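You operate a simulated robot arm through the tools that you are given. There is no shell and no other tool. Be economical: measure what you need, move in short steps, check, and stop when the job is done.

You are at the controls of a simulated robot arm. One attempt, no reset.

## Task
Move the string tin from the odds drawer to the gilt tray, shut the drawer and tighten its loose knob.
Fine: slide the divider up against the small boxes before you shut it. Set down upright: string tin.
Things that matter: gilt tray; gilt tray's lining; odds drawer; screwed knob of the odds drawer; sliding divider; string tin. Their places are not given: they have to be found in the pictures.

It is judged by the outcome, as a careful person would: the job done as asked, and still so three seconds after it is handed in. It fails if anything else is knocked over, pushed out of place, dropped, spilled or broken.

## Robot
A 7-joint arm with a two-finger parallel gripper, fixed in place. Base frame: the origin is at the foot of the arm, x ahead of it, y to its left, z up. Readings come in cm, rad, newtons and seconds.
With the tool pointing down near the work surface it reaches from about 16 to 64 cm from the base axis. Its first joint turns from -1.152 to 1.152 rad. Payload 1.57 kg.
Tool frame: the origin (TCP) lies between the finger pads and is the grasp point; the fingertips stand 3 cm ahead of it; z points along the fingers, y is the line along which they close. The gripper opens to 11 cm. The fingers are 2.4 cm wide and 1.2 cm thick; the gripper's body (4.8 by 11.2 cm) begins 7.8 cm behind the TCP.
Orientation is that of the tool frame in the base frame, as a unit quaternion [x, y, z, w]. With the fingers straight down and closing along the base's y, the tool's x points along the base's -x, its y along +y and its z along -z.

## Interface
- The arm moves only by the tool arm_command. Its argument "motion" is a list of rows, each an object of numbers (a shift or turn left out is 0, a gripper value left out holds the last): "wx", "wy", "wz": the turn, a rotation vector about the tool's x, y, z in rad; "dx", "dy", "dz": the shift along the tool's x, y, z in cm; "fingers": the finger opening in cm, from 0 to 11. In form: [{"wx": .., "wy": .., "wz": .., "dx": .., "dy": .., "dz": .., "fingers": ..}, ...]. A call has 1 to 10 rows; each row is the pose to reach, as a shift and turn from the pose commanded when the call began, along the tool's axes at that moment. Each row takes 0.2 s and may step no farther than 5 cm and 0.15 rad from the row before; otherwise, or with a gripper value out of range, the whole call is refused. Where a pose cannot be reached the arm comes as near as it can. A force on the tool above 90 N (or 10 N above the force at the start of the call, whichever is more), or a blocked arm, ends the call early, and 0.2 s more pass. The fingers move at their own pace (about 10.8 cm/s each) and stop on an object; they squeeze with about 35 N. The grip force told is the motor's: it shows also when the fingers shut on nothing. Time passes only in rows, and 0.2 s behind the last, so rows that repeat a pose let the fingers close. The reply holds the time, the measured pose of the TCP, the force on the tool along the base axes, the opening and the grip force, in the units named above and with some noise, with the torque about the TCP (base axes, N m) and any sound that the robot's microphone picked up, and new pictures: "pictures" is both (left out), scene, wrist or none.
- Cameras (640 x 400 px; columns grow to the right, rows downward): "scene" is fixed at [18.23, -40.53, 139.32]; the picture's right is [0.71, -0.70, 0.00], its down [-0.55, -0.56, -0.62] and it looks along [0.43, 0.44, -0.78] (base axes); focal length 334 px, centre (320, 200). "wrist" rides on the gripper at [7, 1.6, -14.1] in the tool frame; the picture's right is [-0.23, 0.97, 0.00], its down [-0.85, -0.20, -0.48] and it looks along [-0.47, -0.11, 0.88] (tool axes); focal length 222 px, centre (320, 200).
- measure_at(camera, pixels): there is no depth. For up to 12 entries [column, row, z] of the newest picture of that camera ("zoom" is the newest enlarged one), the place [x, y] in the base frame at which the ray of that pixel passes the height z, good to about 0.2 cm, but the place of the scene camera against the robot may be out by one fixed shift of up to 2.5 cm in any direction. The clock stands still meanwhile.
- zoom(camera, box): a new picture of the part [left, top, right, bottom] of that camera's present view, enlarged. The clock stands still meanwhile.
- finish_job(): hands the job in; it is judged then, once.

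Keep the steps short. Do not move on a guess: measure, check each grasp and each placing, and mend mistakes. In all there are 80 turns and 200 pictures (those below and enlarged ones count). Leave the gripper open and the arm clear of the work at the hand-in unless told otherwise, and finish with a single line.

The tools are called after "Call:" by a JSON object that holds its "api" and its "payload". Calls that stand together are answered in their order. arm_command: Moves the arm, as the interface text tells. Its arguments: {"type":"object","properties":{"motion":{"type":"array","items":{"type":"object","properties":{"wx":{"type":"number"},"wy":{"type":"number"},"wz":{"type":"number"},"dx":{"type":"number"},"dy":{"type":"number"},"dz":{"type":"number"},"fingers":{"type":"number"}}}},"pictures":{"type":"string","enum":["both","scene","wrist","none"]}},"required":["motion"]} The other tools are called the same way: measure_at (camera, pixels) gives the place at which the rays of pixels pass given heights; zoom (camera, box) takes an enlarged picture of a part of a camera's view; finish_job () hands the job in.

At the start:

```text
time_s: 0.0
ee_pos: [45.1, -9.73, 94.56]
tcp_rot: [0.001, 1.0, 0.0, 0.0]
wrist_force: [0.0, 1.2, 0.1]
torque: [0.01, -0.04, 0.03]
opening: 11.01
finger_force: 0.0
```

scene: 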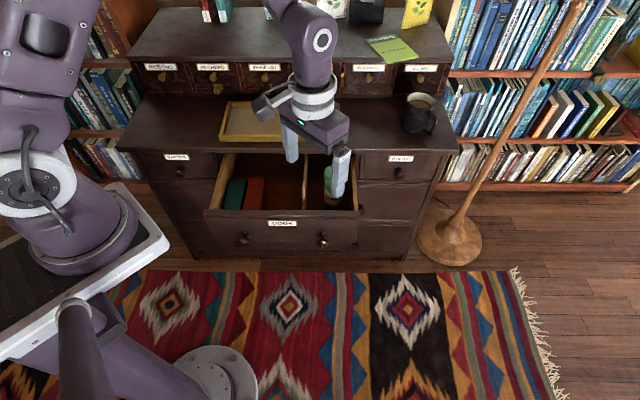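
wrist: 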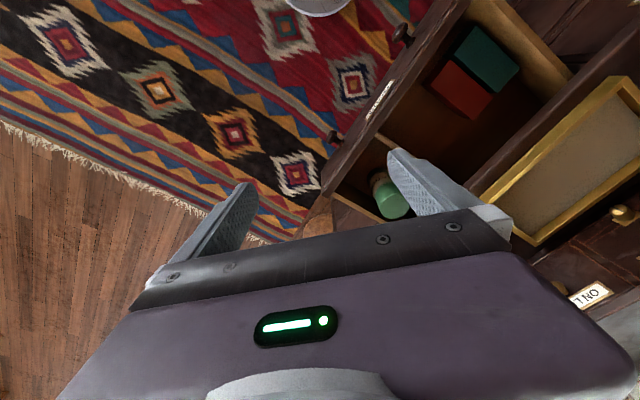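

I see the open odds drawer with green/red boxes, a divider, the tin at about (330,190), and the tray at about (255,120). I'll zoom in for detail.

Call:
{"api": "zoom", "payload": {"camera": "scene", "box": [190, 90, 390, 260]}}

Call:
{"api": "zoom", "payload": {"camera": "wrist", "box": [300, 0, 640, 240]}}

```text
2.35 times, centred on (290, 175) of scene
```

zoom: 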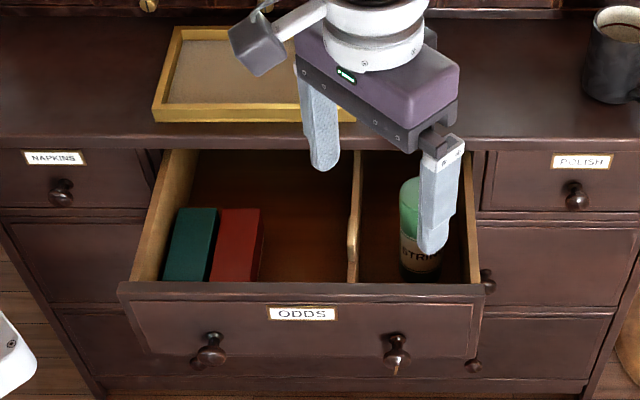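

```text
1.67 times, centred on (470, 120) of wrist
```

zoom: 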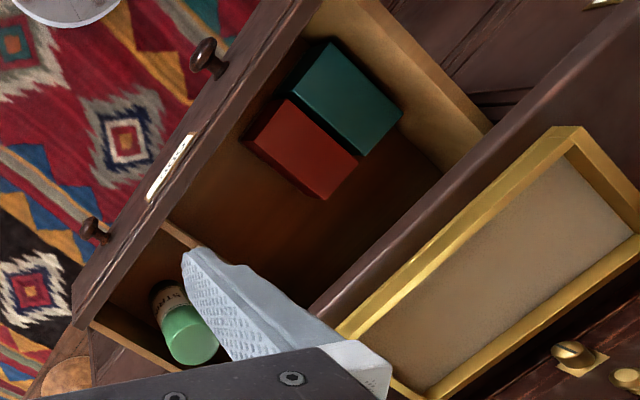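

Measuring the same features in both cameras at two heights to triangulate.

Call:
{"api": "measure_at", "payload": {"camera": "zoom", "pixels": [[565, 128, 50], [565, 128, 80], [186, 335, 40], [186, 335, 70], [208, 45, 40], [208, 45, 70], [95, 222, 40], [95, 222, 70], [170, 222, 40], [170, 222, 70], [325, 45, 30], [325, 45, 60]]}}

Call:
{"api": "measure_at", "payload": {"camera": "scene", "pixels": [[218.5, 139, 50], [218.5, 139, 80], [330.5, 169, 40], [330.5, 169, 70], [243.5, 236, 40], [243.5, 236, 70], [323, 236, 40], [323, 236, 70], [303.5, 210, 40], [303.5, 210, 70], [232, 179, 30], [232, 179, 60]]}}

```text
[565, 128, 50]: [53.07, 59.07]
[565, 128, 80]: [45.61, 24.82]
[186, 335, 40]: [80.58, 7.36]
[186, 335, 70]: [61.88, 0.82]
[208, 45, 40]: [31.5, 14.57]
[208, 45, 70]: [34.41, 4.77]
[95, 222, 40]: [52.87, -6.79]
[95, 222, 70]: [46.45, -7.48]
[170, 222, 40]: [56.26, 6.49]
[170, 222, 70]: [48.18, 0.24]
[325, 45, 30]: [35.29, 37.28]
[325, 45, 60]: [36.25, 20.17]
```

```text
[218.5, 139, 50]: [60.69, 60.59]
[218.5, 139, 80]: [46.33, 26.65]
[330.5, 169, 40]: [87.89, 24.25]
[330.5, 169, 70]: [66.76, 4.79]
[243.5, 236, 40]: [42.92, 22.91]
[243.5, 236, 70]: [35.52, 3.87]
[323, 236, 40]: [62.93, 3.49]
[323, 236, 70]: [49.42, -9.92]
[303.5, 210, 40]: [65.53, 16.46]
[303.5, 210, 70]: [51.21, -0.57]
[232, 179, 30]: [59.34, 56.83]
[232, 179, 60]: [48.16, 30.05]
```

Knob line runs along (0.707,-0.707), so the desk is yawed by 45°. I turn the tool to align with the drawer and step back, for a better second view.

Call:
{"api": "arm_command", "payload": {"motion": [{"wz": -0.131, "dx": 1.4, "dy": 0.7}, {"wz": -0.262, "dx": 2.8, "dy": 1.4}, {"wz": -0.393, "dx": 4.2, "dy": 2.1}, {"wz": -0.524, "dx": 5.6, "dy": 2.8}, {"wz": -0.655, "dx": 7, "dy": 3.4}, {"wz": -0.7854, "dx": 8.3, "dy": 4.07}, {"wz": -0.7854, "dx": 8.3, "dy": 4.07}]}}

```text
time_s: 1.6
ee_pos: [36.68, -5.56, 94.84]
tcp_rot: [-0.383, 0.924, 0.0, 0.0]
wrist_force: [-0.1, 0.7, 0.2]
torque: [0.0, 0.0, 0.0]
opening: 11.01
finger_force: 0.0
```

scene: 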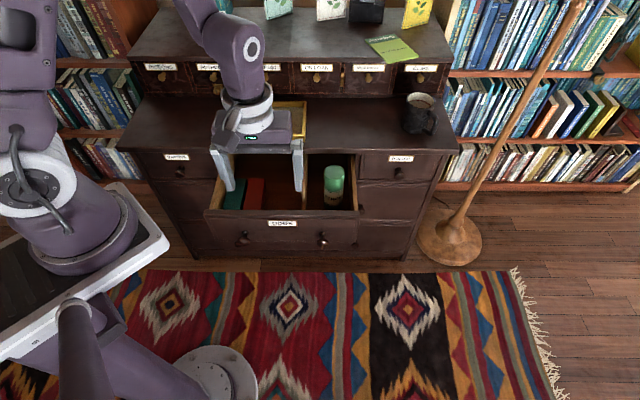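
wrist: 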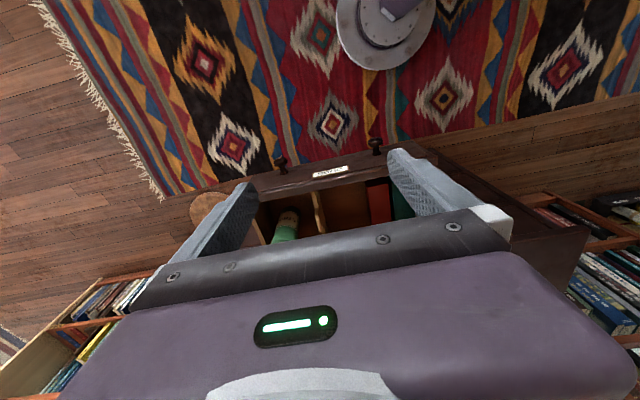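

Call:
{"api": "zoom", "payload": {"camera": "wrist", "box": [180, 120, 460, 260]}}

Call:
{"api": "zoom", "payload": {"camera": "scene", "box": [195, 90, 375, 260]}}

```text
2.29 times, centred on (320, 190) of wrist
```

zoom: 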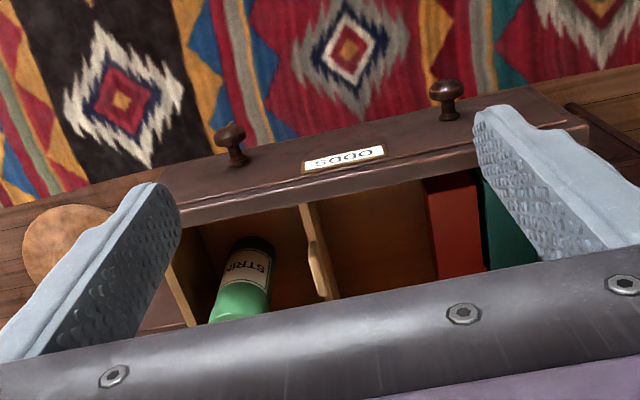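

```text
2.35 times, centred on (285, 175) of scene
```

zoom: 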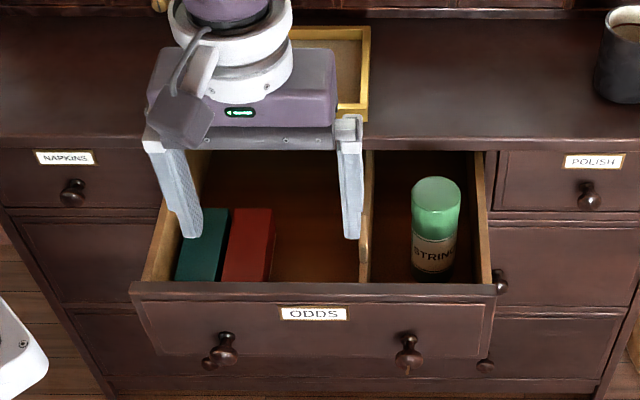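

Call:
{"api": "measure_at", "payload": {"camera": "wrist", "pixels": [[280.7, 160.2, 40], [280.7, 160.2, 70], [375, 140.3, 40], [375, 140.3, 70], [234, 209, 40], [234, 209, 70], [309, 170, 40], [309, 170, 70], [254, 217.7, 40], [254, 217.7, 70], [438, 162, 40], [438, 162, 70]]}}

Call:
{"api": "zoom", "payload": {"camera": "scene", "box": [230, 215, 340, 260]}}

```text
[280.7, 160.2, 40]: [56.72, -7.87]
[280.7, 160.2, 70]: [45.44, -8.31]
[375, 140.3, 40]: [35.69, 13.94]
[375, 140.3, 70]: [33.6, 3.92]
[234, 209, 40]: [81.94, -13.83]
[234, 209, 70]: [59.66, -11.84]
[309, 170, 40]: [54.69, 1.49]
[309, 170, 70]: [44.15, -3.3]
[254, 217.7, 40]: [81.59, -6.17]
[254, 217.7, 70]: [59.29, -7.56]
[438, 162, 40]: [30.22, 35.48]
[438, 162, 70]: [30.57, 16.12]
```

```text
5.82 times, centred on (285, 238) of scene
```

zoom: 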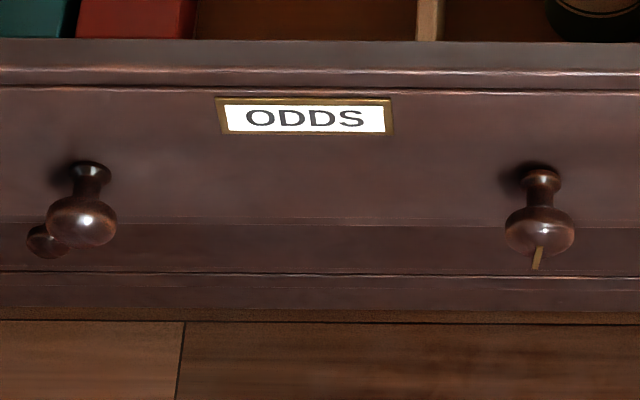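

The right knob carries a brass mark: likely the loose screwed knob. I move the tool inward (tool −x, 20 cm) at this height so the wrist camera looks onto the drawer.

Call:
{"api": "arm_command", "payload": {"motion": [{"dx": -4}, {"dx": -8}, {"dx": -12}, {"dx": -16}, {"dx": -20}, {"dx": -20}]}}

Call:
{"api": "zoom", "payload": {"camera": "wrist", "box": [160, 0, 520, 225]}}

```text
time_s: 3.0
ee_pos: [50.65, 8.58, 94.54]
tcp_rot: [-0.383, 0.924, 0.0, 0.001]
wrist_force: [0.4, 0.0, 0.1]
torque: [-0.02, 0.01, -0.01]
opening: 11.0
finger_force: 0.1
```

scene: 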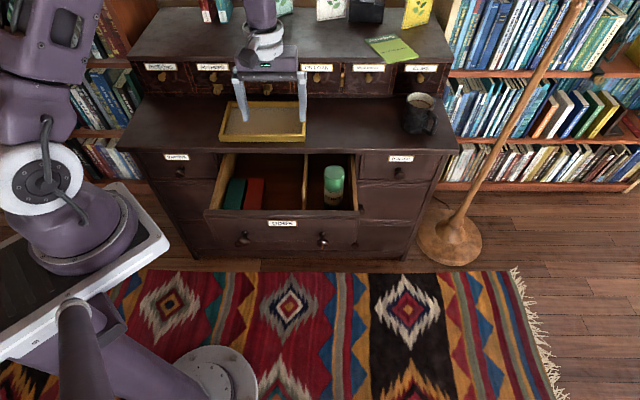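
wrist: 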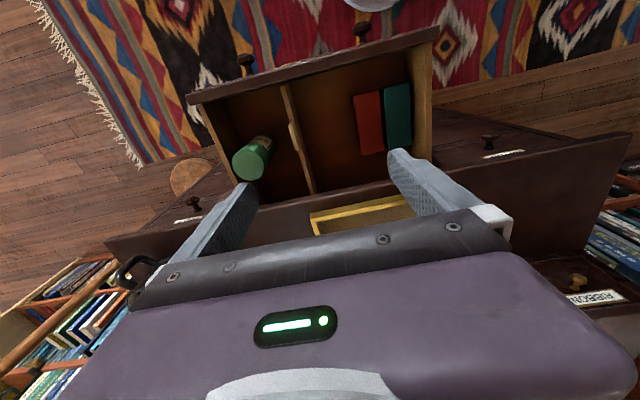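

```text
1.78 times, centred on (340, 112) of wrist
```

zoom: 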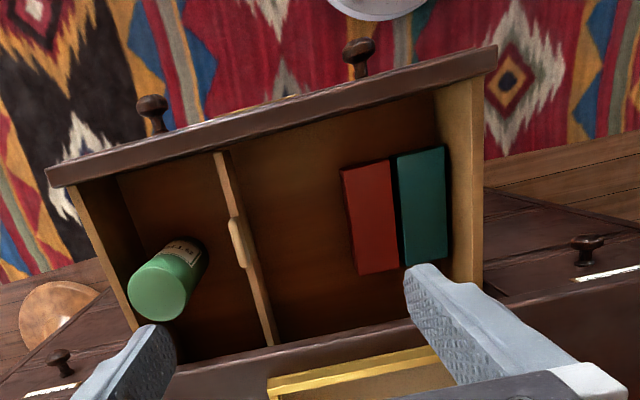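

Call:
{"api": "measure_at", "payload": {"camera": "zoom", "pixels": [[152, 103, 40], [152, 103, 70], [358, 48, 40], [358, 48, 70], [157, 293, 70], [157, 293, 80], [48, 178, 60], [48, 178, 70], [495, 50, 60], [495, 50, 70], [268, 382, 70], [268, 382, 80]]}}

Call:
{"api": "measure_at", "payload": {"camera": "scene", "pixels": [[334, 170, 70], [334, 170, 80], [204.5, 212, 60], [204.5, 212, 70], [358, 211.5, 60], [358, 211.5, 70], [219, 139.5, 70], [219, 139.5, 80], [305.5, 139, 70], [305.5, 139, 80], [231, 102, 70], [231, 102, 80]]}}

```text
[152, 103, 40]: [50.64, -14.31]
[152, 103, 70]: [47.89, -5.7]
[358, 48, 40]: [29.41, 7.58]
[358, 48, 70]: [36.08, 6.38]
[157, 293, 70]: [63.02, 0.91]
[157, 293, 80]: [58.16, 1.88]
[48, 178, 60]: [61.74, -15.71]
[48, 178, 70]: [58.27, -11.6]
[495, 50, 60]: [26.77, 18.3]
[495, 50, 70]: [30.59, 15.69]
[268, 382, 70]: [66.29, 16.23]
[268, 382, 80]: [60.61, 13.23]
```

```text
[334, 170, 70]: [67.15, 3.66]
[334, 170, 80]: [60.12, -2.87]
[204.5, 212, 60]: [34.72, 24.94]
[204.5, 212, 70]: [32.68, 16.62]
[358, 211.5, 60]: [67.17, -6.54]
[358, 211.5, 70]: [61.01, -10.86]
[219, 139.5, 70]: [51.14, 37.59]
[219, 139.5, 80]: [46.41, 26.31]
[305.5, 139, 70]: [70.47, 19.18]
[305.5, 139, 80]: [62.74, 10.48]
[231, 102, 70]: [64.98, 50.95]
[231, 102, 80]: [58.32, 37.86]
```

Wrist triangulation: knobs at z≈61.5 (right one ≈(48.7,−8.2)), drawer front rim z≈70.5. Now I shift 12 cm to the right (tool −y) above the tin for another baseline.

Call:
{"api": "arm_command", "payload": {"motion": [{"dy": -4}, {"dy": -8}, {"dy": -12}, {"dy": -12}], "pictures": "none"}}

Call:
{"api": "zoom", "payload": {"camera": "wrist", "box": [200, 0, 560, 225]}}

```text
time_s: 4.0
ee_pos: [59.22, 0.04, 94.56]
tcp_rot: [-0.384, 0.923, -0.001, 0.0]
wrist_force: [-0.7, 0.6, -0.6]
torque: [0.01, -0.01, -0.01]
opening: 10.99
finger_force: 0.1
```

```text
1.78 times, centred on (380, 112) of wrist
```

zoom: 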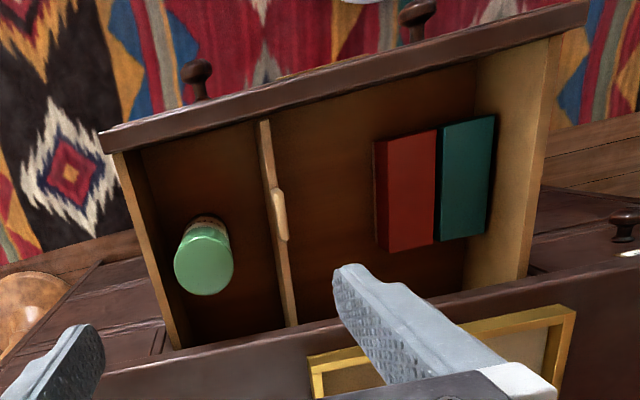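

Call:
{"api": "measure_at", "payload": {"camera": "zoom", "pixels": [[204, 264, 70], [204, 264, 80], [310, 356, 70], [310, 356, 80], [576, 309, 70], [576, 309, 80], [265, 121, 60], [265, 121, 70], [292, 325, 60], [292, 325, 70], [437, 131, 60], [437, 131, 70]]}}

Call:
{"api": "measure_at", "payload": {"camera": "zoom", "pixels": [[385, 252, 60], [385, 252, 65], [280, 190, 65], [280, 190, 70], [115, 152, 70], [182, 348, 70], [560, 35, 70], [525, 280, 70], [150, 165, 55], [174, 262, 75], [233, 262, 75], [375, 143, 60]]}}

```text
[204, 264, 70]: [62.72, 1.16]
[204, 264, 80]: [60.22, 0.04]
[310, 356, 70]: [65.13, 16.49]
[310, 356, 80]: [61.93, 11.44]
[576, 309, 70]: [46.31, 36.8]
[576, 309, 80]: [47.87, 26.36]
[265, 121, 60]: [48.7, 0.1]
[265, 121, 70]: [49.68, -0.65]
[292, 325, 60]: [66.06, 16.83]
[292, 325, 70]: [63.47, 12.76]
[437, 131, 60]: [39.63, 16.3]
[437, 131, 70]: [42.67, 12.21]
```

```text
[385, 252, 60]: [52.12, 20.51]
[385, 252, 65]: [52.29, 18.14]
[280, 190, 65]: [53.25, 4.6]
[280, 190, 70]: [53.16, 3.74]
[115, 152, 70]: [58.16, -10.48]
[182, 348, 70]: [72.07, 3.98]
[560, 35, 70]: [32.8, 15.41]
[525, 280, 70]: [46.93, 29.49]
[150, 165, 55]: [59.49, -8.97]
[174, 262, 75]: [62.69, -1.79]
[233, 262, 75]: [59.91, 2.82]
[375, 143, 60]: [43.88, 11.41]
```

Lid top triangulates to about (62.4, 1.0, 71.2), radius ≈3 cm. It sits near the right wall, so fingers should close along the drawer's depth: turning the tool +90° about its z above the tin.

Call:
{"api": "arm_command", "payload": {"motion": [{"wz": 0.15, "dx": -0.3, "dy": -0.15}, {"wz": 0.3, "dx": -0.6, "dy": -0.3}, {"wz": 0.45, "dx": -0.9, "dy": -0.45}, {"wz": 0.6, "dx": -1.2, "dy": -0.6}, {"wz": 0.75, "dx": -1.5, "dy": -0.75}, {"wz": 0.9, "dx": -1.8, "dy": -0.9}, {"wz": 1.05, "dx": -2.1, "dy": -1.05}, {"wz": 1.2, "dx": -2.4, "dy": -1.2}, {"wz": 1.35, "dx": -2.7, "dy": -1.4}, {"wz": 1.5, "dx": -2.95, "dy": -1.55}], "pictures": "none"}}

Call:
{"api": "arm_command", "payload": {"motion": [{"wz": 0.0708, "dz": 4}, {"wz": 0.0708, "dz": 8}, {"wz": 0.0708, "dz": 12}, {"wz": 0.0708, "dz": 12}]}}

```text
time_s: 6.2
ee_pos: [62.37, 1.08, 94.81]
tcp_rot: [0.351, 0.936, -0.001, 0.0]
wrist_force: [-1.0, -0.3, -0.2]
torque: [0.01, 0.04, 0.02]
opening: 11.03
finger_force: 0.2
```

```text
time_s: 7.2
ee_pos: [62.55, 0.75, 82.48]
tcp_rot: [0.383, 0.924, 0.0, 0.0]
wrist_force: [0.0, -0.3, -0.6]
torque: [0.02, 0.0, -0.03]
opening: 11.0
finger_force: 0.0
```

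scene: 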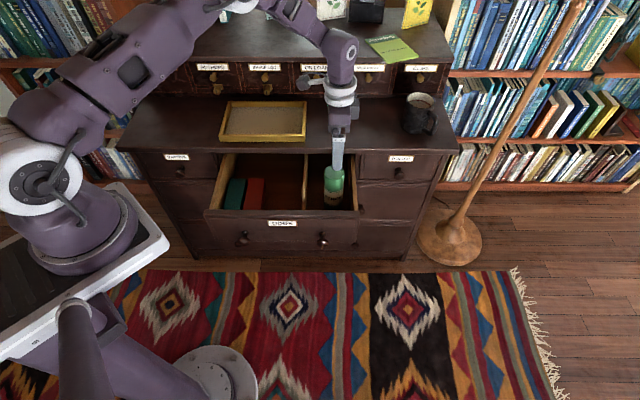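
wrist: 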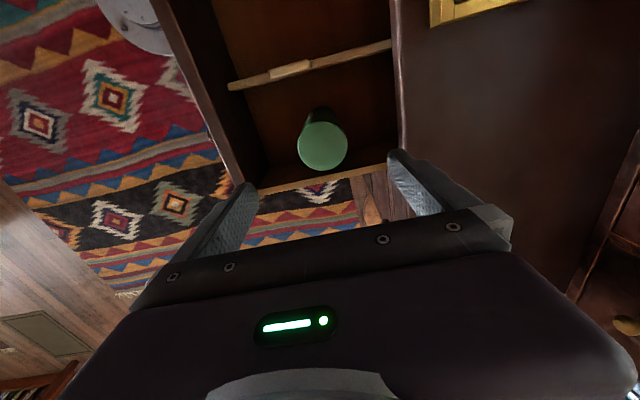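

Verifying the lid's place from this nearer view, and also divider and wall lines.

Call:
{"api": "measure_at", "payload": {"camera": "wrist", "pixels": [[323, 147, 71.2], [299, 147, 71.2], [348, 147, 71.2], [323, 171, 71.2], [230, 86, 70], [390, 43, 70], [388, 163, 70], [262, 190, 70], [290, 68, 70], [398, 146, 73], [400, 20, 73], [220, 190, 70.5]]}}

Call:
{"api": "zoom", "payload": {"camera": "wrist", "box": [200, 20, 440, 220]}}

```text
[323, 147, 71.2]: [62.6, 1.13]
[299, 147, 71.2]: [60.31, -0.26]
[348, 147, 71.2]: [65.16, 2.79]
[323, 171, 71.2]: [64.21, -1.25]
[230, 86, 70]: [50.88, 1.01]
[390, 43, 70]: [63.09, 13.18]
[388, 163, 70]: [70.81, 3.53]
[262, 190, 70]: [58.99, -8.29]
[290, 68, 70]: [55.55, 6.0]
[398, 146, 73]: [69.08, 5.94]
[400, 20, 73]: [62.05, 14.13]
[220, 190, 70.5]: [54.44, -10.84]
```

```text
2.00 times, centred on (320, 120) of wrist
```

zoom: 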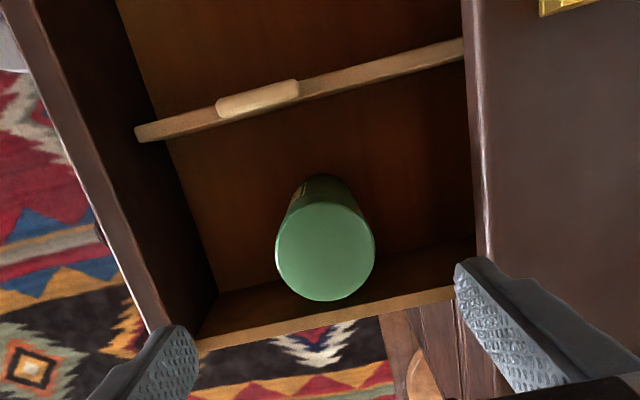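

Lid centre (62.7,1.2), matches. Descend beside the tin to TCP z≈65.2 with the fingers straddling it along depth, opening 9.

Call:
{"api": "arm_command", "payload": {"motion": [{"dx": 0.2, "dy": 0.35, "dz": 3, "fingers": 9}, {"dx": 0.2, "dy": 0.35, "dz": 6}, {"dx": 0.2, "dy": 0.35, "dz": 9}, {"dx": 0.2, "dy": 0.35, "dz": 12}, {"dx": 0.2, "dy": 0.35, "dz": 14}, {"dx": 0.2, "dy": 0.35, "dz": 15.5}, {"dx": 0.2, "dy": 0.35, "dz": 17}, {"dx": 0.2, "dy": 0.35, "dz": 17}]}}

```text
time_s: 9.0
ee_pos: [62.7, 1.26, 65.65]
tcp_rot: [0.383, 0.924, 0.001, 0.0]
wrist_force: [0.3, -0.6, -0.5]
torque: [-0.01, 0.01, 0.0]
opening: 8.97
finger_force: 0.1
```

scene: 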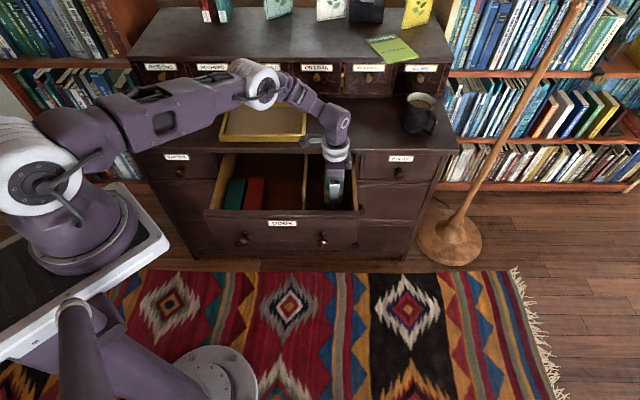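
wrist: 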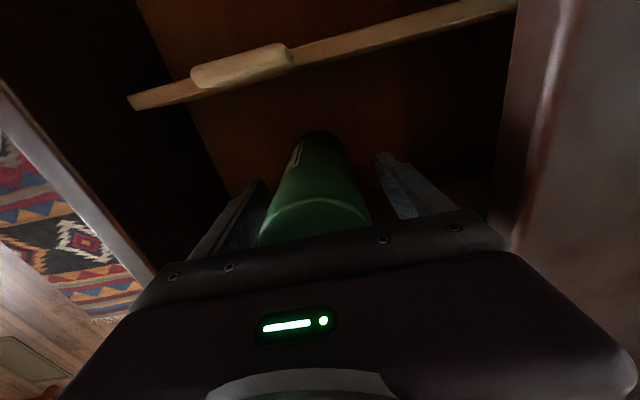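

The tin stands between the fingers, clear of both. Close the grip in place.

Call:
{"api": "arm_command", "payload": {"motion": [{"fingers": 4}, {"fingers": 4}, {"fingers": 4}], "pictures": "wrist"}}

```text
time_s: 9.8
ee_pos: [62.71, 1.24, 65.64]
tcp_rot: [0.382, 0.924, 0.0, 0.0]
wrist_force: [-0.3, -0.1, 0.2]
torque: [-0.11, 0.09, -0.01]
opening: 5.71
finger_force: 34.9
```

wrist: 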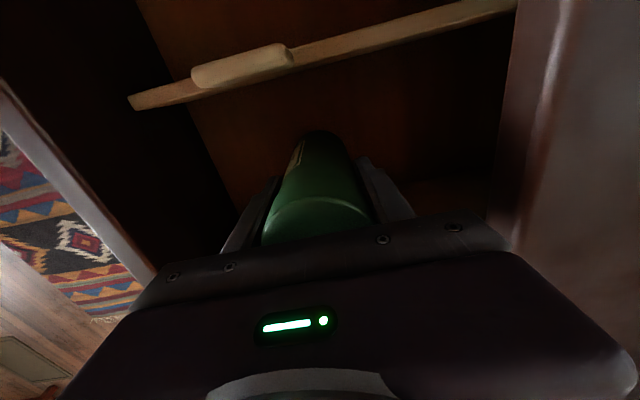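

Held at 5.71 cm, 35 N. Lift straight up 20 cm and check.

Call:
{"api": "arm_command", "payload": {"motion": [{"dz": -1}, {"dz": -2}, {"dz": -5}, {"dz": -8}, {"dz": -11}, {"dz": -14}, {"dz": -17}, {"dz": -20}, {"dz": -20}]}}

Call:
{"api": "zoom", "payload": {"camera": "scene", "box": [195, 70, 375, 240]}}

```text
time_s: 11.8
ee_pos: [62.55, 1.53, 85.64]
tcp_rot: [0.383, 0.924, -0.001, 0.0]
wrist_force: [0.9, -0.5, -1.9]
torque: [0.0, 0.01, 0.0]
opening: 5.71
finger_force: 35.1
```

scene: 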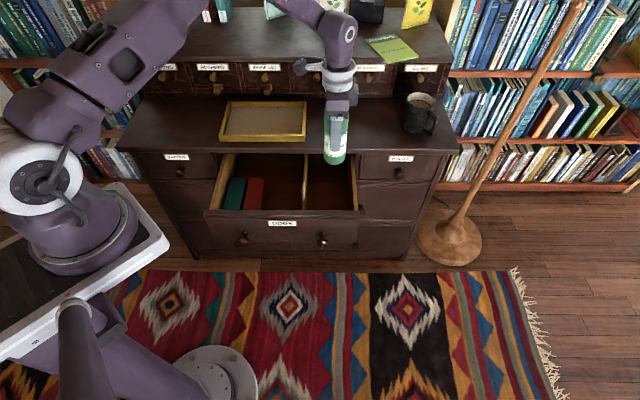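
wrist: 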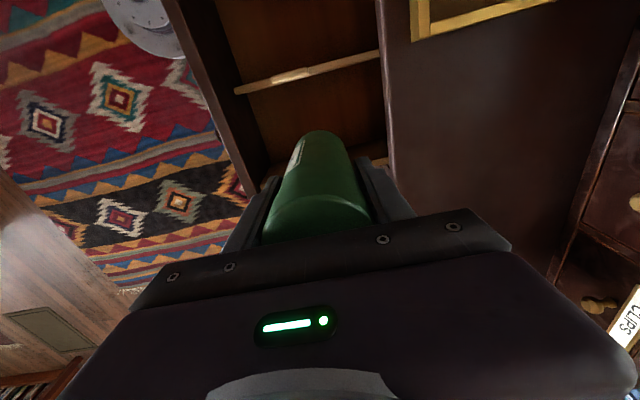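

```text
2.35 times, centred on (285, 155) of scene
```

zoom: 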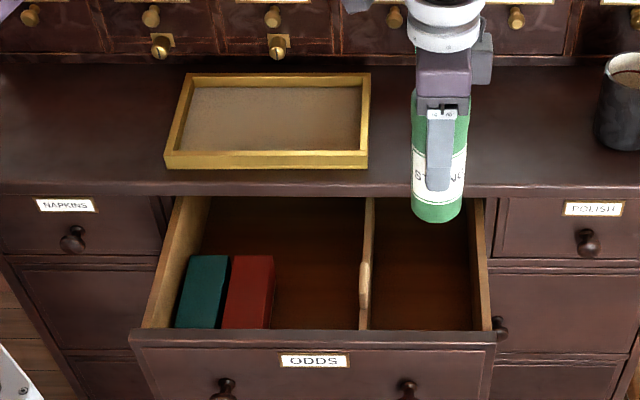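

Tin held upright. Raise 6 cm more and move toward the tray's near part for a wrist look at it.

Call:
{"api": "arm_command", "payload": {"motion": [{"dz": -3}, {"dz": -6}, {"dx": 2.6, "dy": 2, "dz": -6}, {"dx": 5.2, "dy": 4, "dz": -6}, {"dx": 7.8, "dy": 6, "dz": -6}, {"dx": 10.4, "dy": 8, "dz": -6}, {"dx": 13, "dy": 9.7, "dz": -6}, {"dx": 13, "dy": 9.7, "dz": -6}]}}

Call:
{"api": "zoom", "payload": {"camera": "wrist", "box": [240, 0, 560, 200]}}

```text
time_s: 13.6
ee_pos: [60.29, 17.73, 91.56]
tcp_rot: [0.382, 0.924, 0.0, 0.0]
wrist_force: [-0.7, 0.2, -2.4]
torque: [0.01, 0.0, 0.0]
opening: 5.74
finger_force: 35.1
```

scene: 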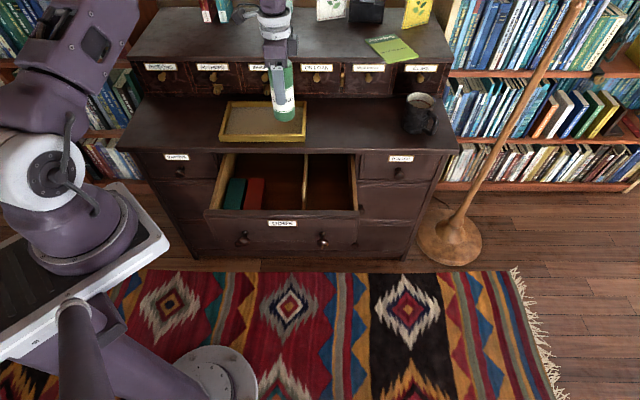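
wrist: 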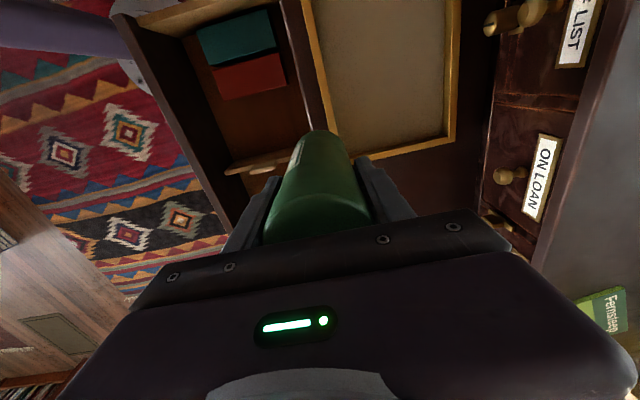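

```text
2.00 times, centred on (400, 100) of wrist
```

zoom: 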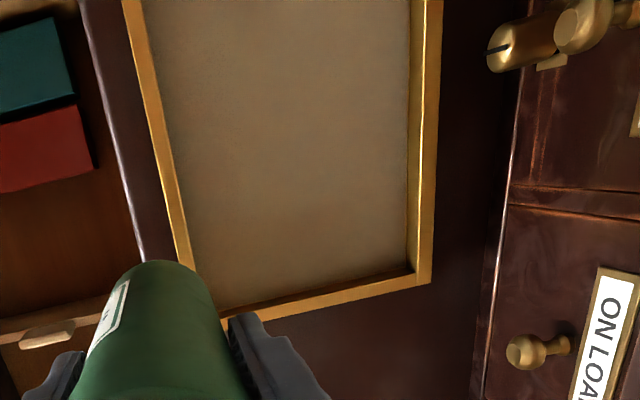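

Call:
{"api": "measure_at", "payload": {"camera": "zoom", "pixels": [[432, 283, 70], [432, 283, 78], [124, 0, 70], [124, 0, 78], [145, 20, 75], [190, 262, 75], [222, 318, 75], [409, 260, 75], [82, 0, 73], [140, 240, 73], [0, 310, 70], [103, 295, 70]]}}

```text
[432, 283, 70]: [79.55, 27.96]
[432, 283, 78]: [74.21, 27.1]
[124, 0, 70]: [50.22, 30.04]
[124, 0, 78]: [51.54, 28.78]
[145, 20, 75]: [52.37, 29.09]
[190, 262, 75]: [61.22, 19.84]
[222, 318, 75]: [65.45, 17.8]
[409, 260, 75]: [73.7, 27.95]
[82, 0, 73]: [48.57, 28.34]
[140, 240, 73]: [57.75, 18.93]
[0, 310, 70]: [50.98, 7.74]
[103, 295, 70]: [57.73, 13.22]
```

Tray: front inner rim t≈57.5 (in drawer axes), rim top ≈73. Reachable target inside: s=16, t=61.5, i.e. about (54.8, 32.2). Move there at height.

Call:
{"api": "arm_command", "payload": {"motion": [{"dx": 2.8, "dy": 1.3}, {"dx": 5.6, "dy": 2.6}, {"dx": 8.4, "dy": 3.8}, {"dx": 11.2, "dy": 5.1}, {"dx": 14.1, "dy": 6.3}, {"dx": 14.1, "dy": 6.3}]}}

Call:
{"api": "zoom", "payload": {"camera": "scene", "box": [185, 50, 345, 160]}}

```text
time_s: 15.0
ee_pos: [54.45, 32.1, 91.26]
tcp_rot: [0.383, 0.924, 0.0, 0.0]
wrist_force: [-0.9, -1.0, -2.4]
torque: [0.03, -0.04, 0.01]
opening: 5.72
finger_force: 35.2
```

scene: 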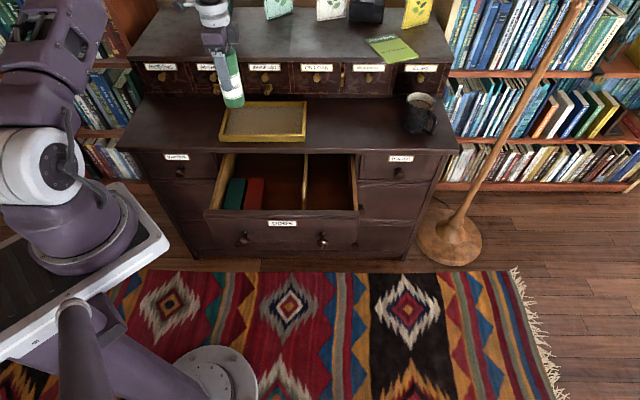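
wrist: 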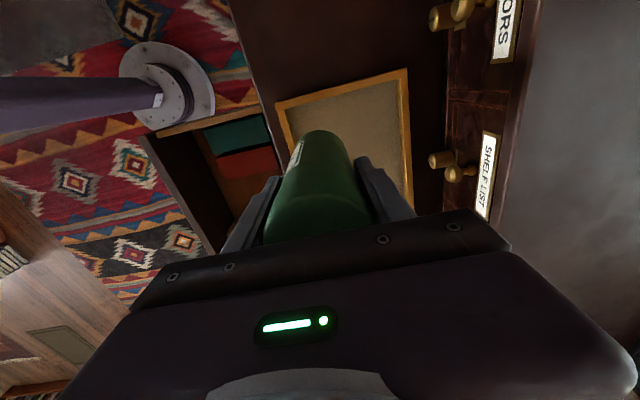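

```text
3.64 times, centred on (265, 105) of scene
```

zoom: 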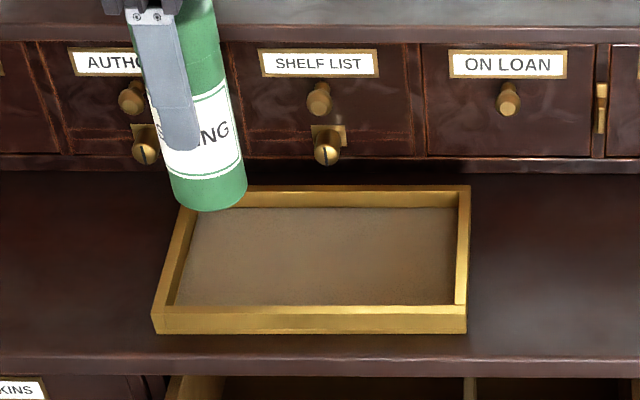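

Call:
{"api": "measure_at", "payload": {"camera": "wrist", "pixels": [[277, 104, 70], [277, 104, 75], [408, 69, 70], [408, 69, 75], [289, 112, 72], [401, 80, 72], [403, 150, 73], [285, 135, 73], [298, 150, 73]]}}

Call:
{"api": "zoom", "payload": {"camera": "wrist", "box": [250, 50, 450, 210]}}

```text
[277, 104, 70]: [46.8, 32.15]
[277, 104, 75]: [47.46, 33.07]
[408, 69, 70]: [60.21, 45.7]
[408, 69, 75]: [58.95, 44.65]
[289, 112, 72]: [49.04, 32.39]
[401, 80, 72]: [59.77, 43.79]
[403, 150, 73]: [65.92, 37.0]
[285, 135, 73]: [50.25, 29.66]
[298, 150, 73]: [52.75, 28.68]
```

```text
2.50 times, centred on (350, 130) of wrist
```

zoom: 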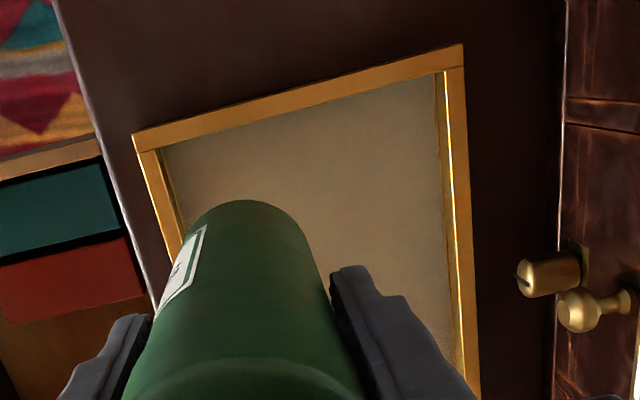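

Tray inner front-left corner is at s=11.8, t=57.6. I nudge to s≈16.7, t≈61.7 and lower to TCP≈85.

Call:
{"api": "arm_command", "payload": {"motion": [{"dx": -0.9, "dy": 0.5}, {"dx": -0.9, "dy": 0.5, "dz": 2}, {"dx": -0.9, "dy": 0.5, "dz": 4}, {"dx": -0.9, "dy": 0.5, "dz": 6}, {"dx": -0.9, "dy": 0.5, "dz": 6}]}}

Call:
{"api": "zoom", "payload": {"camera": "scene", "box": [185, 50, 345, 160]}}

```text
time_s: 16.2
ee_pos: [55.84, 31.58, 85.34]
tcp_rot: [0.383, 0.924, 0.001, 0.0]
wrist_force: [0.4, 0.1, -1.8]
torque: [-0.01, 0.0, 0.0]
opening: 5.69
finger_force: 34.9
```

scene: 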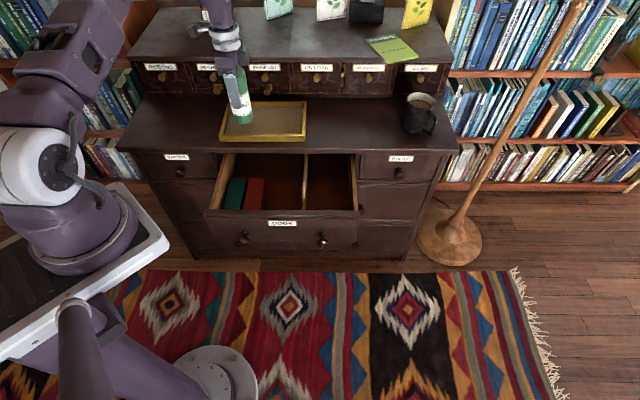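
wrist: 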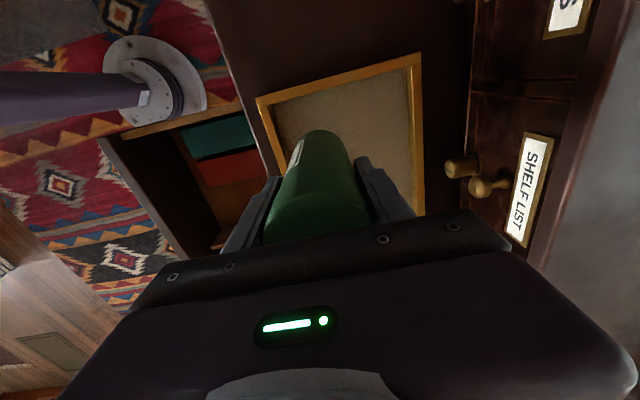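

```text
3.64 times, centred on (265, 105) of scene
```

zoom: 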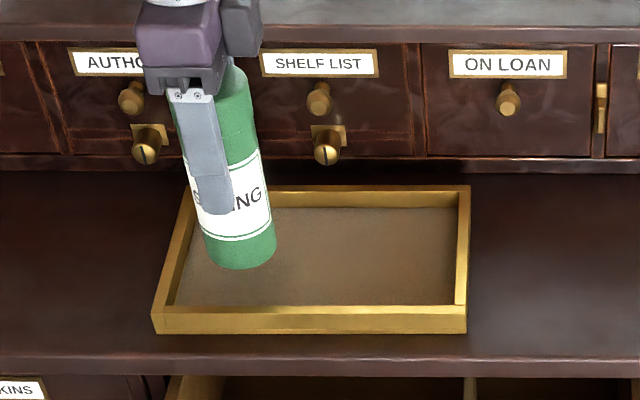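

Good placement over the lining. Lower 3 cm then read the force.

Call:
{"api": "arm_command", "payload": {"motion": [{"dz": 1}, {"dz": 2}, {"dz": 3}, {"dz": 3}], "pictures": "none"}}

Call:
{"api": "zoom", "payload": {"camera": "scene", "box": [185, 50, 345, 160]}}

```text
time_s: 17.2
ee_pos: [55.86, 31.6, 82.64]
tcp_rot: [0.383, 0.924, 0.0, -0.001]
wrist_force: [-0.5, 0.4, -2.0]
torque: [-0.03, 0.04, 0.01]
opening: 5.7
finger_force: 35.2
```

```text
3.64 times, centred on (265, 105) of scene
```

zoom: 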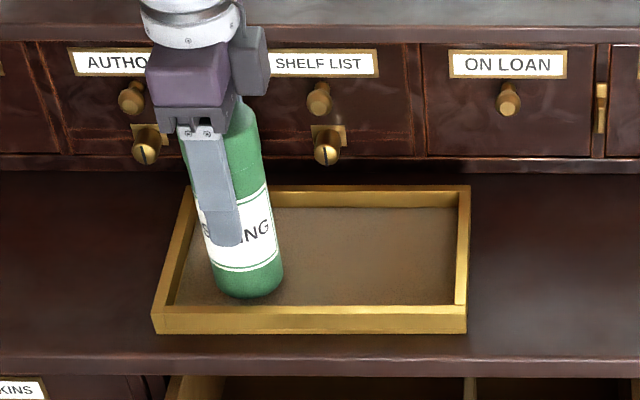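

Nearly down; go in small steps, checking force.

Call:
{"api": "arm_command", "payload": {"motion": [{"dz": 0.25}, {"dz": 0.5}, {"dz": 0.5}], "pictures": "none"}}

Call:
{"api": "arm_command", "payload": {"motion": [{"dz": 0.2}, {"dz": 0.4}, {"dz": 0.4}], "pictures": "none"}}

```text
time_s: 18.0
ee_pos: [55.74, 31.66, 82.04]
tcp_rot: [0.384, 0.923, 0.0, 0.001]
wrist_force: [-0.2, -1.1, -1.6]
torque: [-0.02, 0.0, 0.01]
opening: 5.68
finger_force: 34.6
```

```text
time_s: 18.8
ee_pos: [55.91, 31.54, 81.67]
tcp_rot: [0.382, 0.924, 0.0, 0.001]
wrist_force: [-1.6, -0.3, 2.5]
torque: [-0.17, 0.19, -0.07]
opening: 5.68
finger_force: 34.9
```

Force z rose from −2 to +2.5: touching. A hair more, then check.

Call:
{"api": "arm_command", "payload": {"motion": [{"dz": 0.12}, {"dz": 0.12}], "pictures": "none"}}

Call:
{"api": "zoom", "payload": {"camera": "scene", "box": [185, 50, 345, 160]}}

```text
time_s: 19.4
ee_pos: [55.78, 31.64, 81.65]
tcp_rot: [0.382, 0.924, 0.0, 0.0]
wrist_force: [-2.0, -0.8, 14.2]
torque: [-0.3, 0.35, -0.15]
opening: 5.65
finger_force: 34.8
```

```text
3.64 times, centred on (265, 105) of scene
```

zoom: 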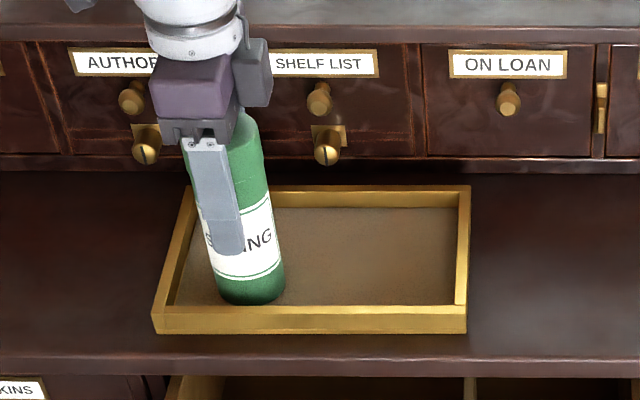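

Firm contact (14 N), standing inside the rim. Ease up 0.1 and open to 8.5, then rise.

Call:
{"api": "arm_command", "payload": {"motion": [{"dz": -0.1}, {"dz": -0.1, "fingers": 6.5}, {"dz": -0.1, "fingers": 8.5}, {"dz": -0.1}], "pictures": "none"}}

Call:
{"api": "arm_command", "payload": {"motion": [{"dz": -2}, {"dz": -5}, {"dz": -9}, {"dz": -13}, {"dz": -13}]}}

Call:
{"api": "zoom", "payload": {"camera": "scene", "box": [185, 50, 345, 160]}}

```text
time_s: 20.4
ee_pos: [55.86, 31.6, 81.84]
tcp_rot: [0.383, 0.924, 0.0, 0.0]
wrist_force: [0.3, 0.6, 0.8]
torque: [0.01, -0.01, 0.04]
opening: 8.51
finger_force: 0.0
```

```text
time_s: 21.6
ee_pos: [55.91, 31.56, 94.86]
tcp_rot: [0.383, 0.924, 0.001, 0.0]
wrist_force: [-0.5, -0.4, -0.9]
torque: [0.01, -0.01, -0.03]
opening: 8.49
finger_force: 0.0
```

scene: 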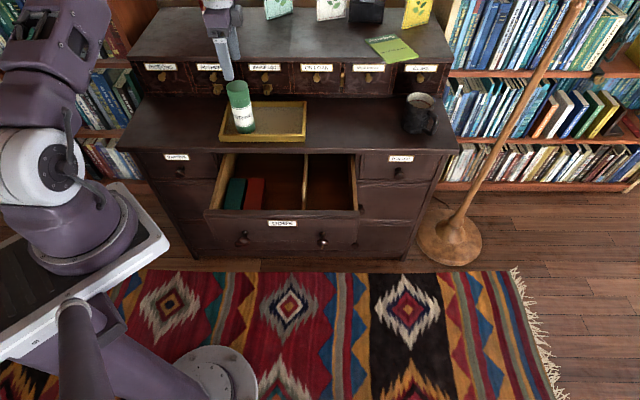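
wrist: 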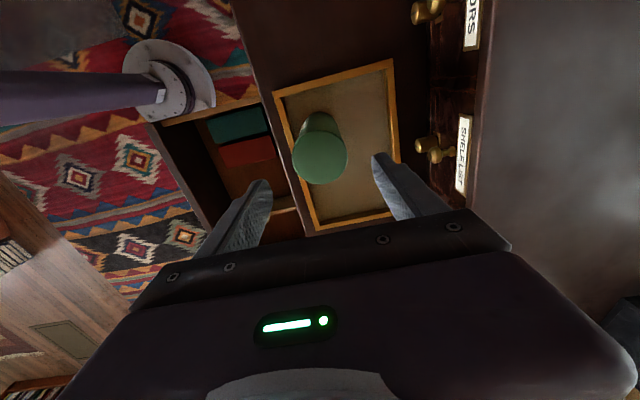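

```text
3.64 times, centred on (265, 105) of scene
```

zoom: 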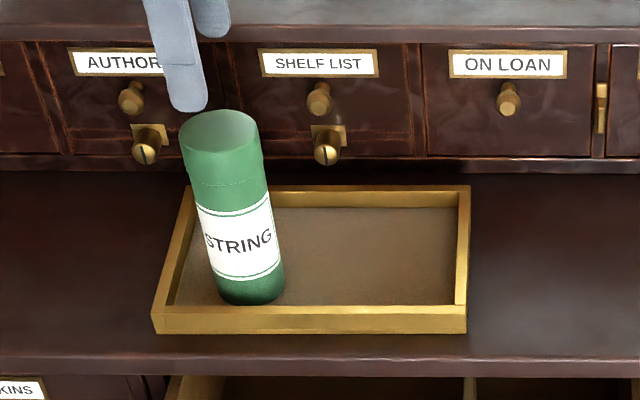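

Tin stands upright in the tray, released cleanly. Next: the divider. Move at height over the empty compartment (s≈40.5, t≈44), closing the fingers.

Call:
{"api": "arm_command", "payload": {"motion": [{"dx": -3.4, "dy": -2.6}, {"dx": -6.7, "dy": -5.1}, {"dx": -10, "dy": -7.7}, {"dx": -13.3, "dy": -10.2, "fingers": 0}, {"dx": -16.6, "dy": -12.8}, {"dx": -20, "dy": -15.3}, {"dx": -23.3, "dy": -17.85}, {"dx": -23.3, "dy": -17.85, "dz": 4}, {"dx": -23.3, "dy": -17.85, "dz": 8}, {"dx": -23.3, "dy": -17.85, "dz": 8}]}}

Call:
{"api": "zoom", "payload": {"camera": "wrist", "box": [180, 0, 440, 220]}}

```text
time_s: 23.8
ee_pos: [59.67, 2.44, 86.69]
tcp_rot: [0.383, 0.924, 0.0, 0.0]
wrist_force: [-0.2, -0.3, 0.6]
torque: [-0.02, 0.02, 0.03]
opening: 0.01
finger_force: 21.9
```

scene: 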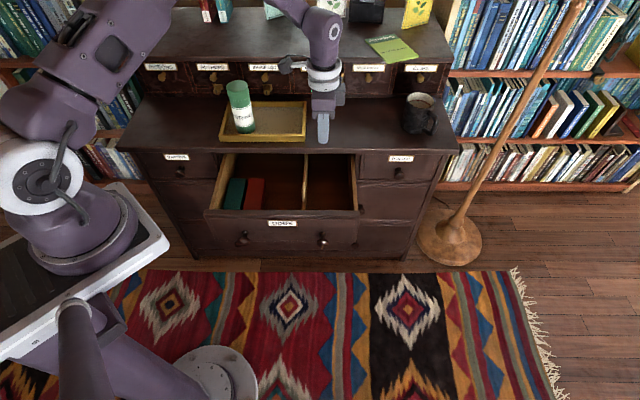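
wrist: 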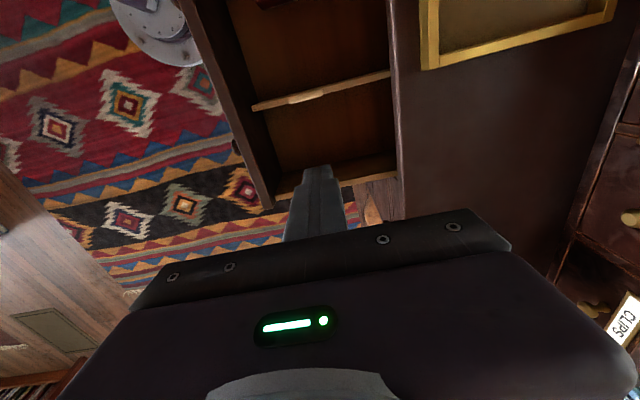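

```text
1.82 times, centred on (310, 110) of wrist
```

zoom: 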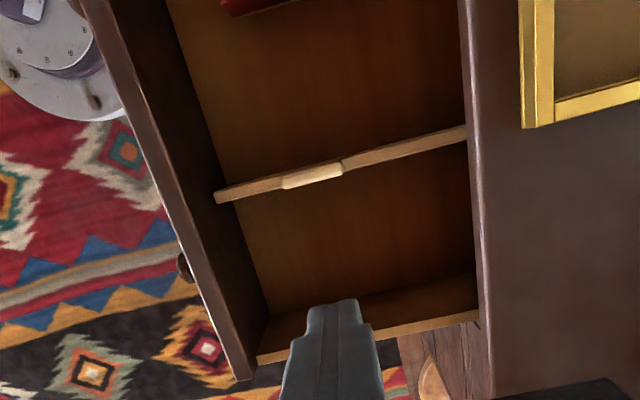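

Fingers closed, over the empty right compartment with ~4 cm from the divider. Descend to TCP z≈66.

Call:
{"api": "arm_command", "payload": {"motion": [{"dz": 4}, {"dz": 8}, {"dz": 12}, {"dz": 16}, {"dz": 18.5}, {"dz": 20.7}, {"dz": 20.7}]}}

Call:
{"api": "zoom", "payload": {"camera": "scene", "box": [200, 130, 370, 240]}}

```text
time_s: 25.4
ee_pos: [59.75, 2.62, 66.22]
tcp_rot: [0.383, 0.924, 0.0, 0.0]
wrist_force: [0.0, 0.5, -0.7]
torque: [-0.02, 0.02, 0.01]
opening: 0.0
finger_force: 21.2
```

scene: 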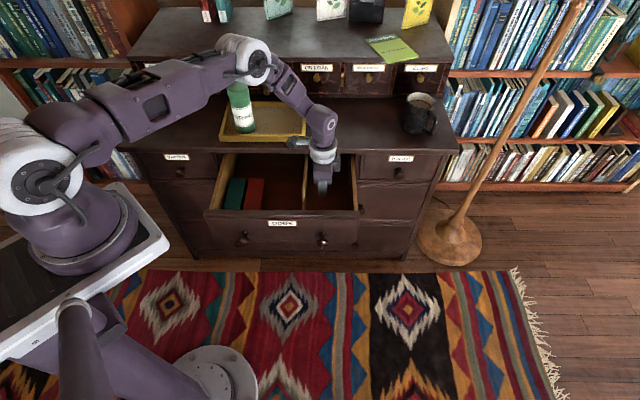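
wrist: 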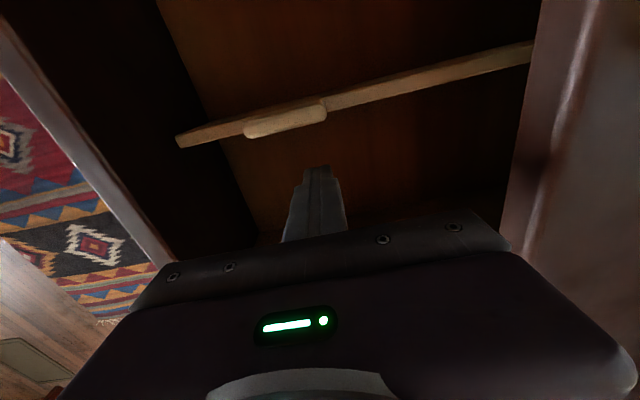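

```text
3.64 times, centred on (285, 185) of scene
```

zoom: 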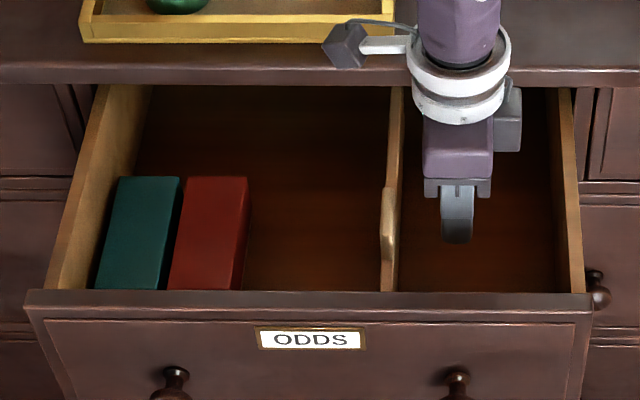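

Call:
{"api": "measure_at", "payload": {"camera": "wrist", "pixels": [[178, 141, 68], [178, 141, 70], [532, 48, 68], [532, 48, 70], [327, 110, 70], [285, 130, 70], [250, 133, 70], [326, 100, 70], [326, 112, 68]]}}

```text
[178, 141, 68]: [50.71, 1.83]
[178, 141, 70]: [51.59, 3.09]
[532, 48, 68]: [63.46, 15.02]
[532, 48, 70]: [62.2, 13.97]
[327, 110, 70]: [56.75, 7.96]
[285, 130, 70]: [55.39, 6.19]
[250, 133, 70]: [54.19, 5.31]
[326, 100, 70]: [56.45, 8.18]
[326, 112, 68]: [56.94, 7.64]
```

Divider top ≈z 67, s≈35. Push toward the boxes (tool +x) by 5 cm slowly and check.

Call:
{"api": "arm_command", "payload": {"motion": [{"dx": 1.5}, {"dx": 3}, {"dx": 4}, {"dx": 5}, {"dx": 6}, {"dx": 6}]}}

Call:
{"api": "zoom", "payload": {"camera": "scene", "box": [200, 130, 370, 240]}}

```text
time_s: 26.8
ee_pos: [55.33, 6.66, 66.05]
tcp_rot: [0.383, 0.924, 0.0, 0.0]
wrist_force: [1.6, -1.0, 0.0]
torque: [0.03, 0.04, 0.02]
opening: 0.0
finger_force: 21.5
```

scene: 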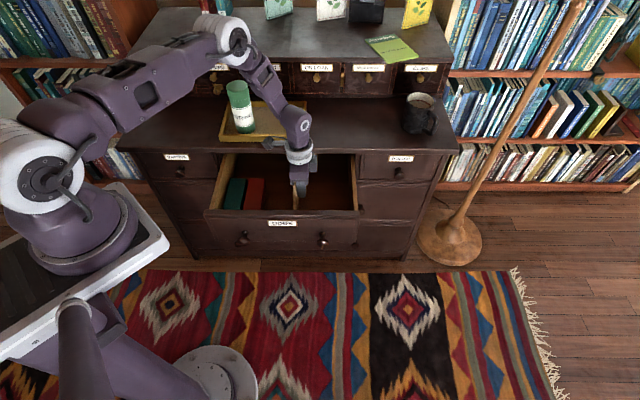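
wrist: 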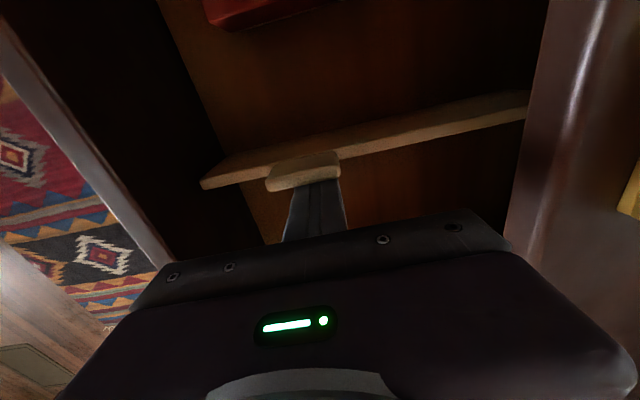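

```text
3.64 times, centred on (285, 185) of scene
```

zoom: 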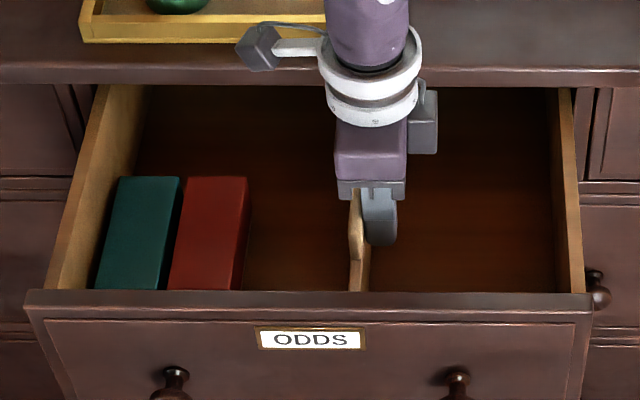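

Divider slides freely (≈2 N). About 7 cm remains to the red box; push 5 more.

Call:
{"api": "arm_command", "payload": {"motion": [{"dx": 1}, {"dx": 2}, {"dx": 3}, {"dx": 4}, {"dx": 5}, {"dx": 5}]}}

Call:
{"api": "zoom", "payload": {"camera": "scene", "box": [200, 130, 370, 240]}}

```text
time_s: 28.2
ee_pos: [51.69, 10.25, 66.04]
tcp_rot: [0.383, 0.924, 0.001, -0.001]
wrist_force: [0.2, -1.8, -0.8]
torque: [-0.01, -0.01, -0.01]
opening: 0.0
finger_force: 21.1
```

scene: 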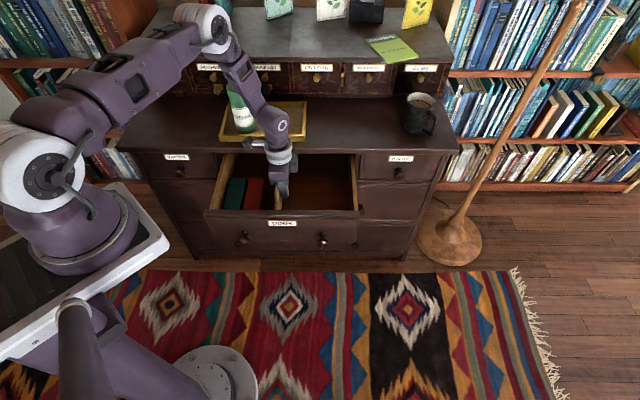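
wrist: 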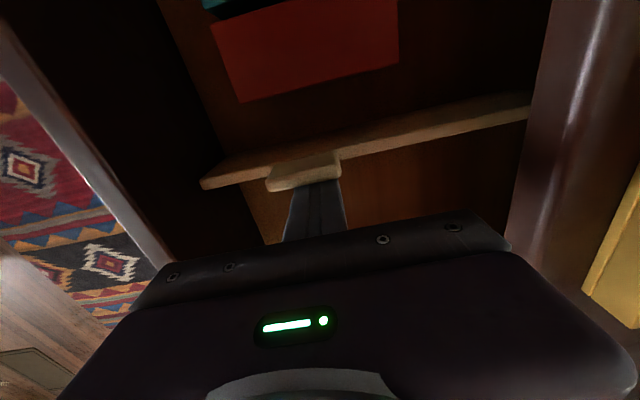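

```text
3.64 times, centred on (285, 185) of scene
```

zoom: 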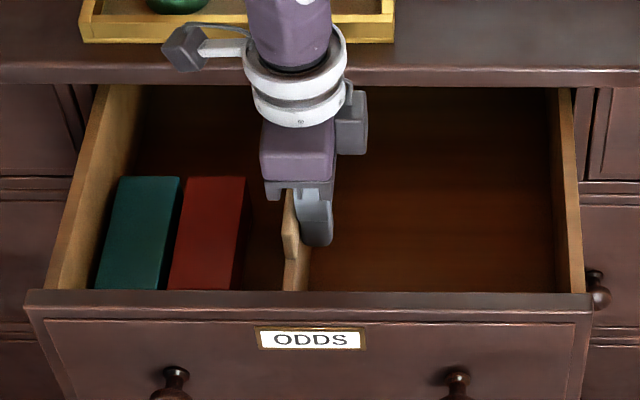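

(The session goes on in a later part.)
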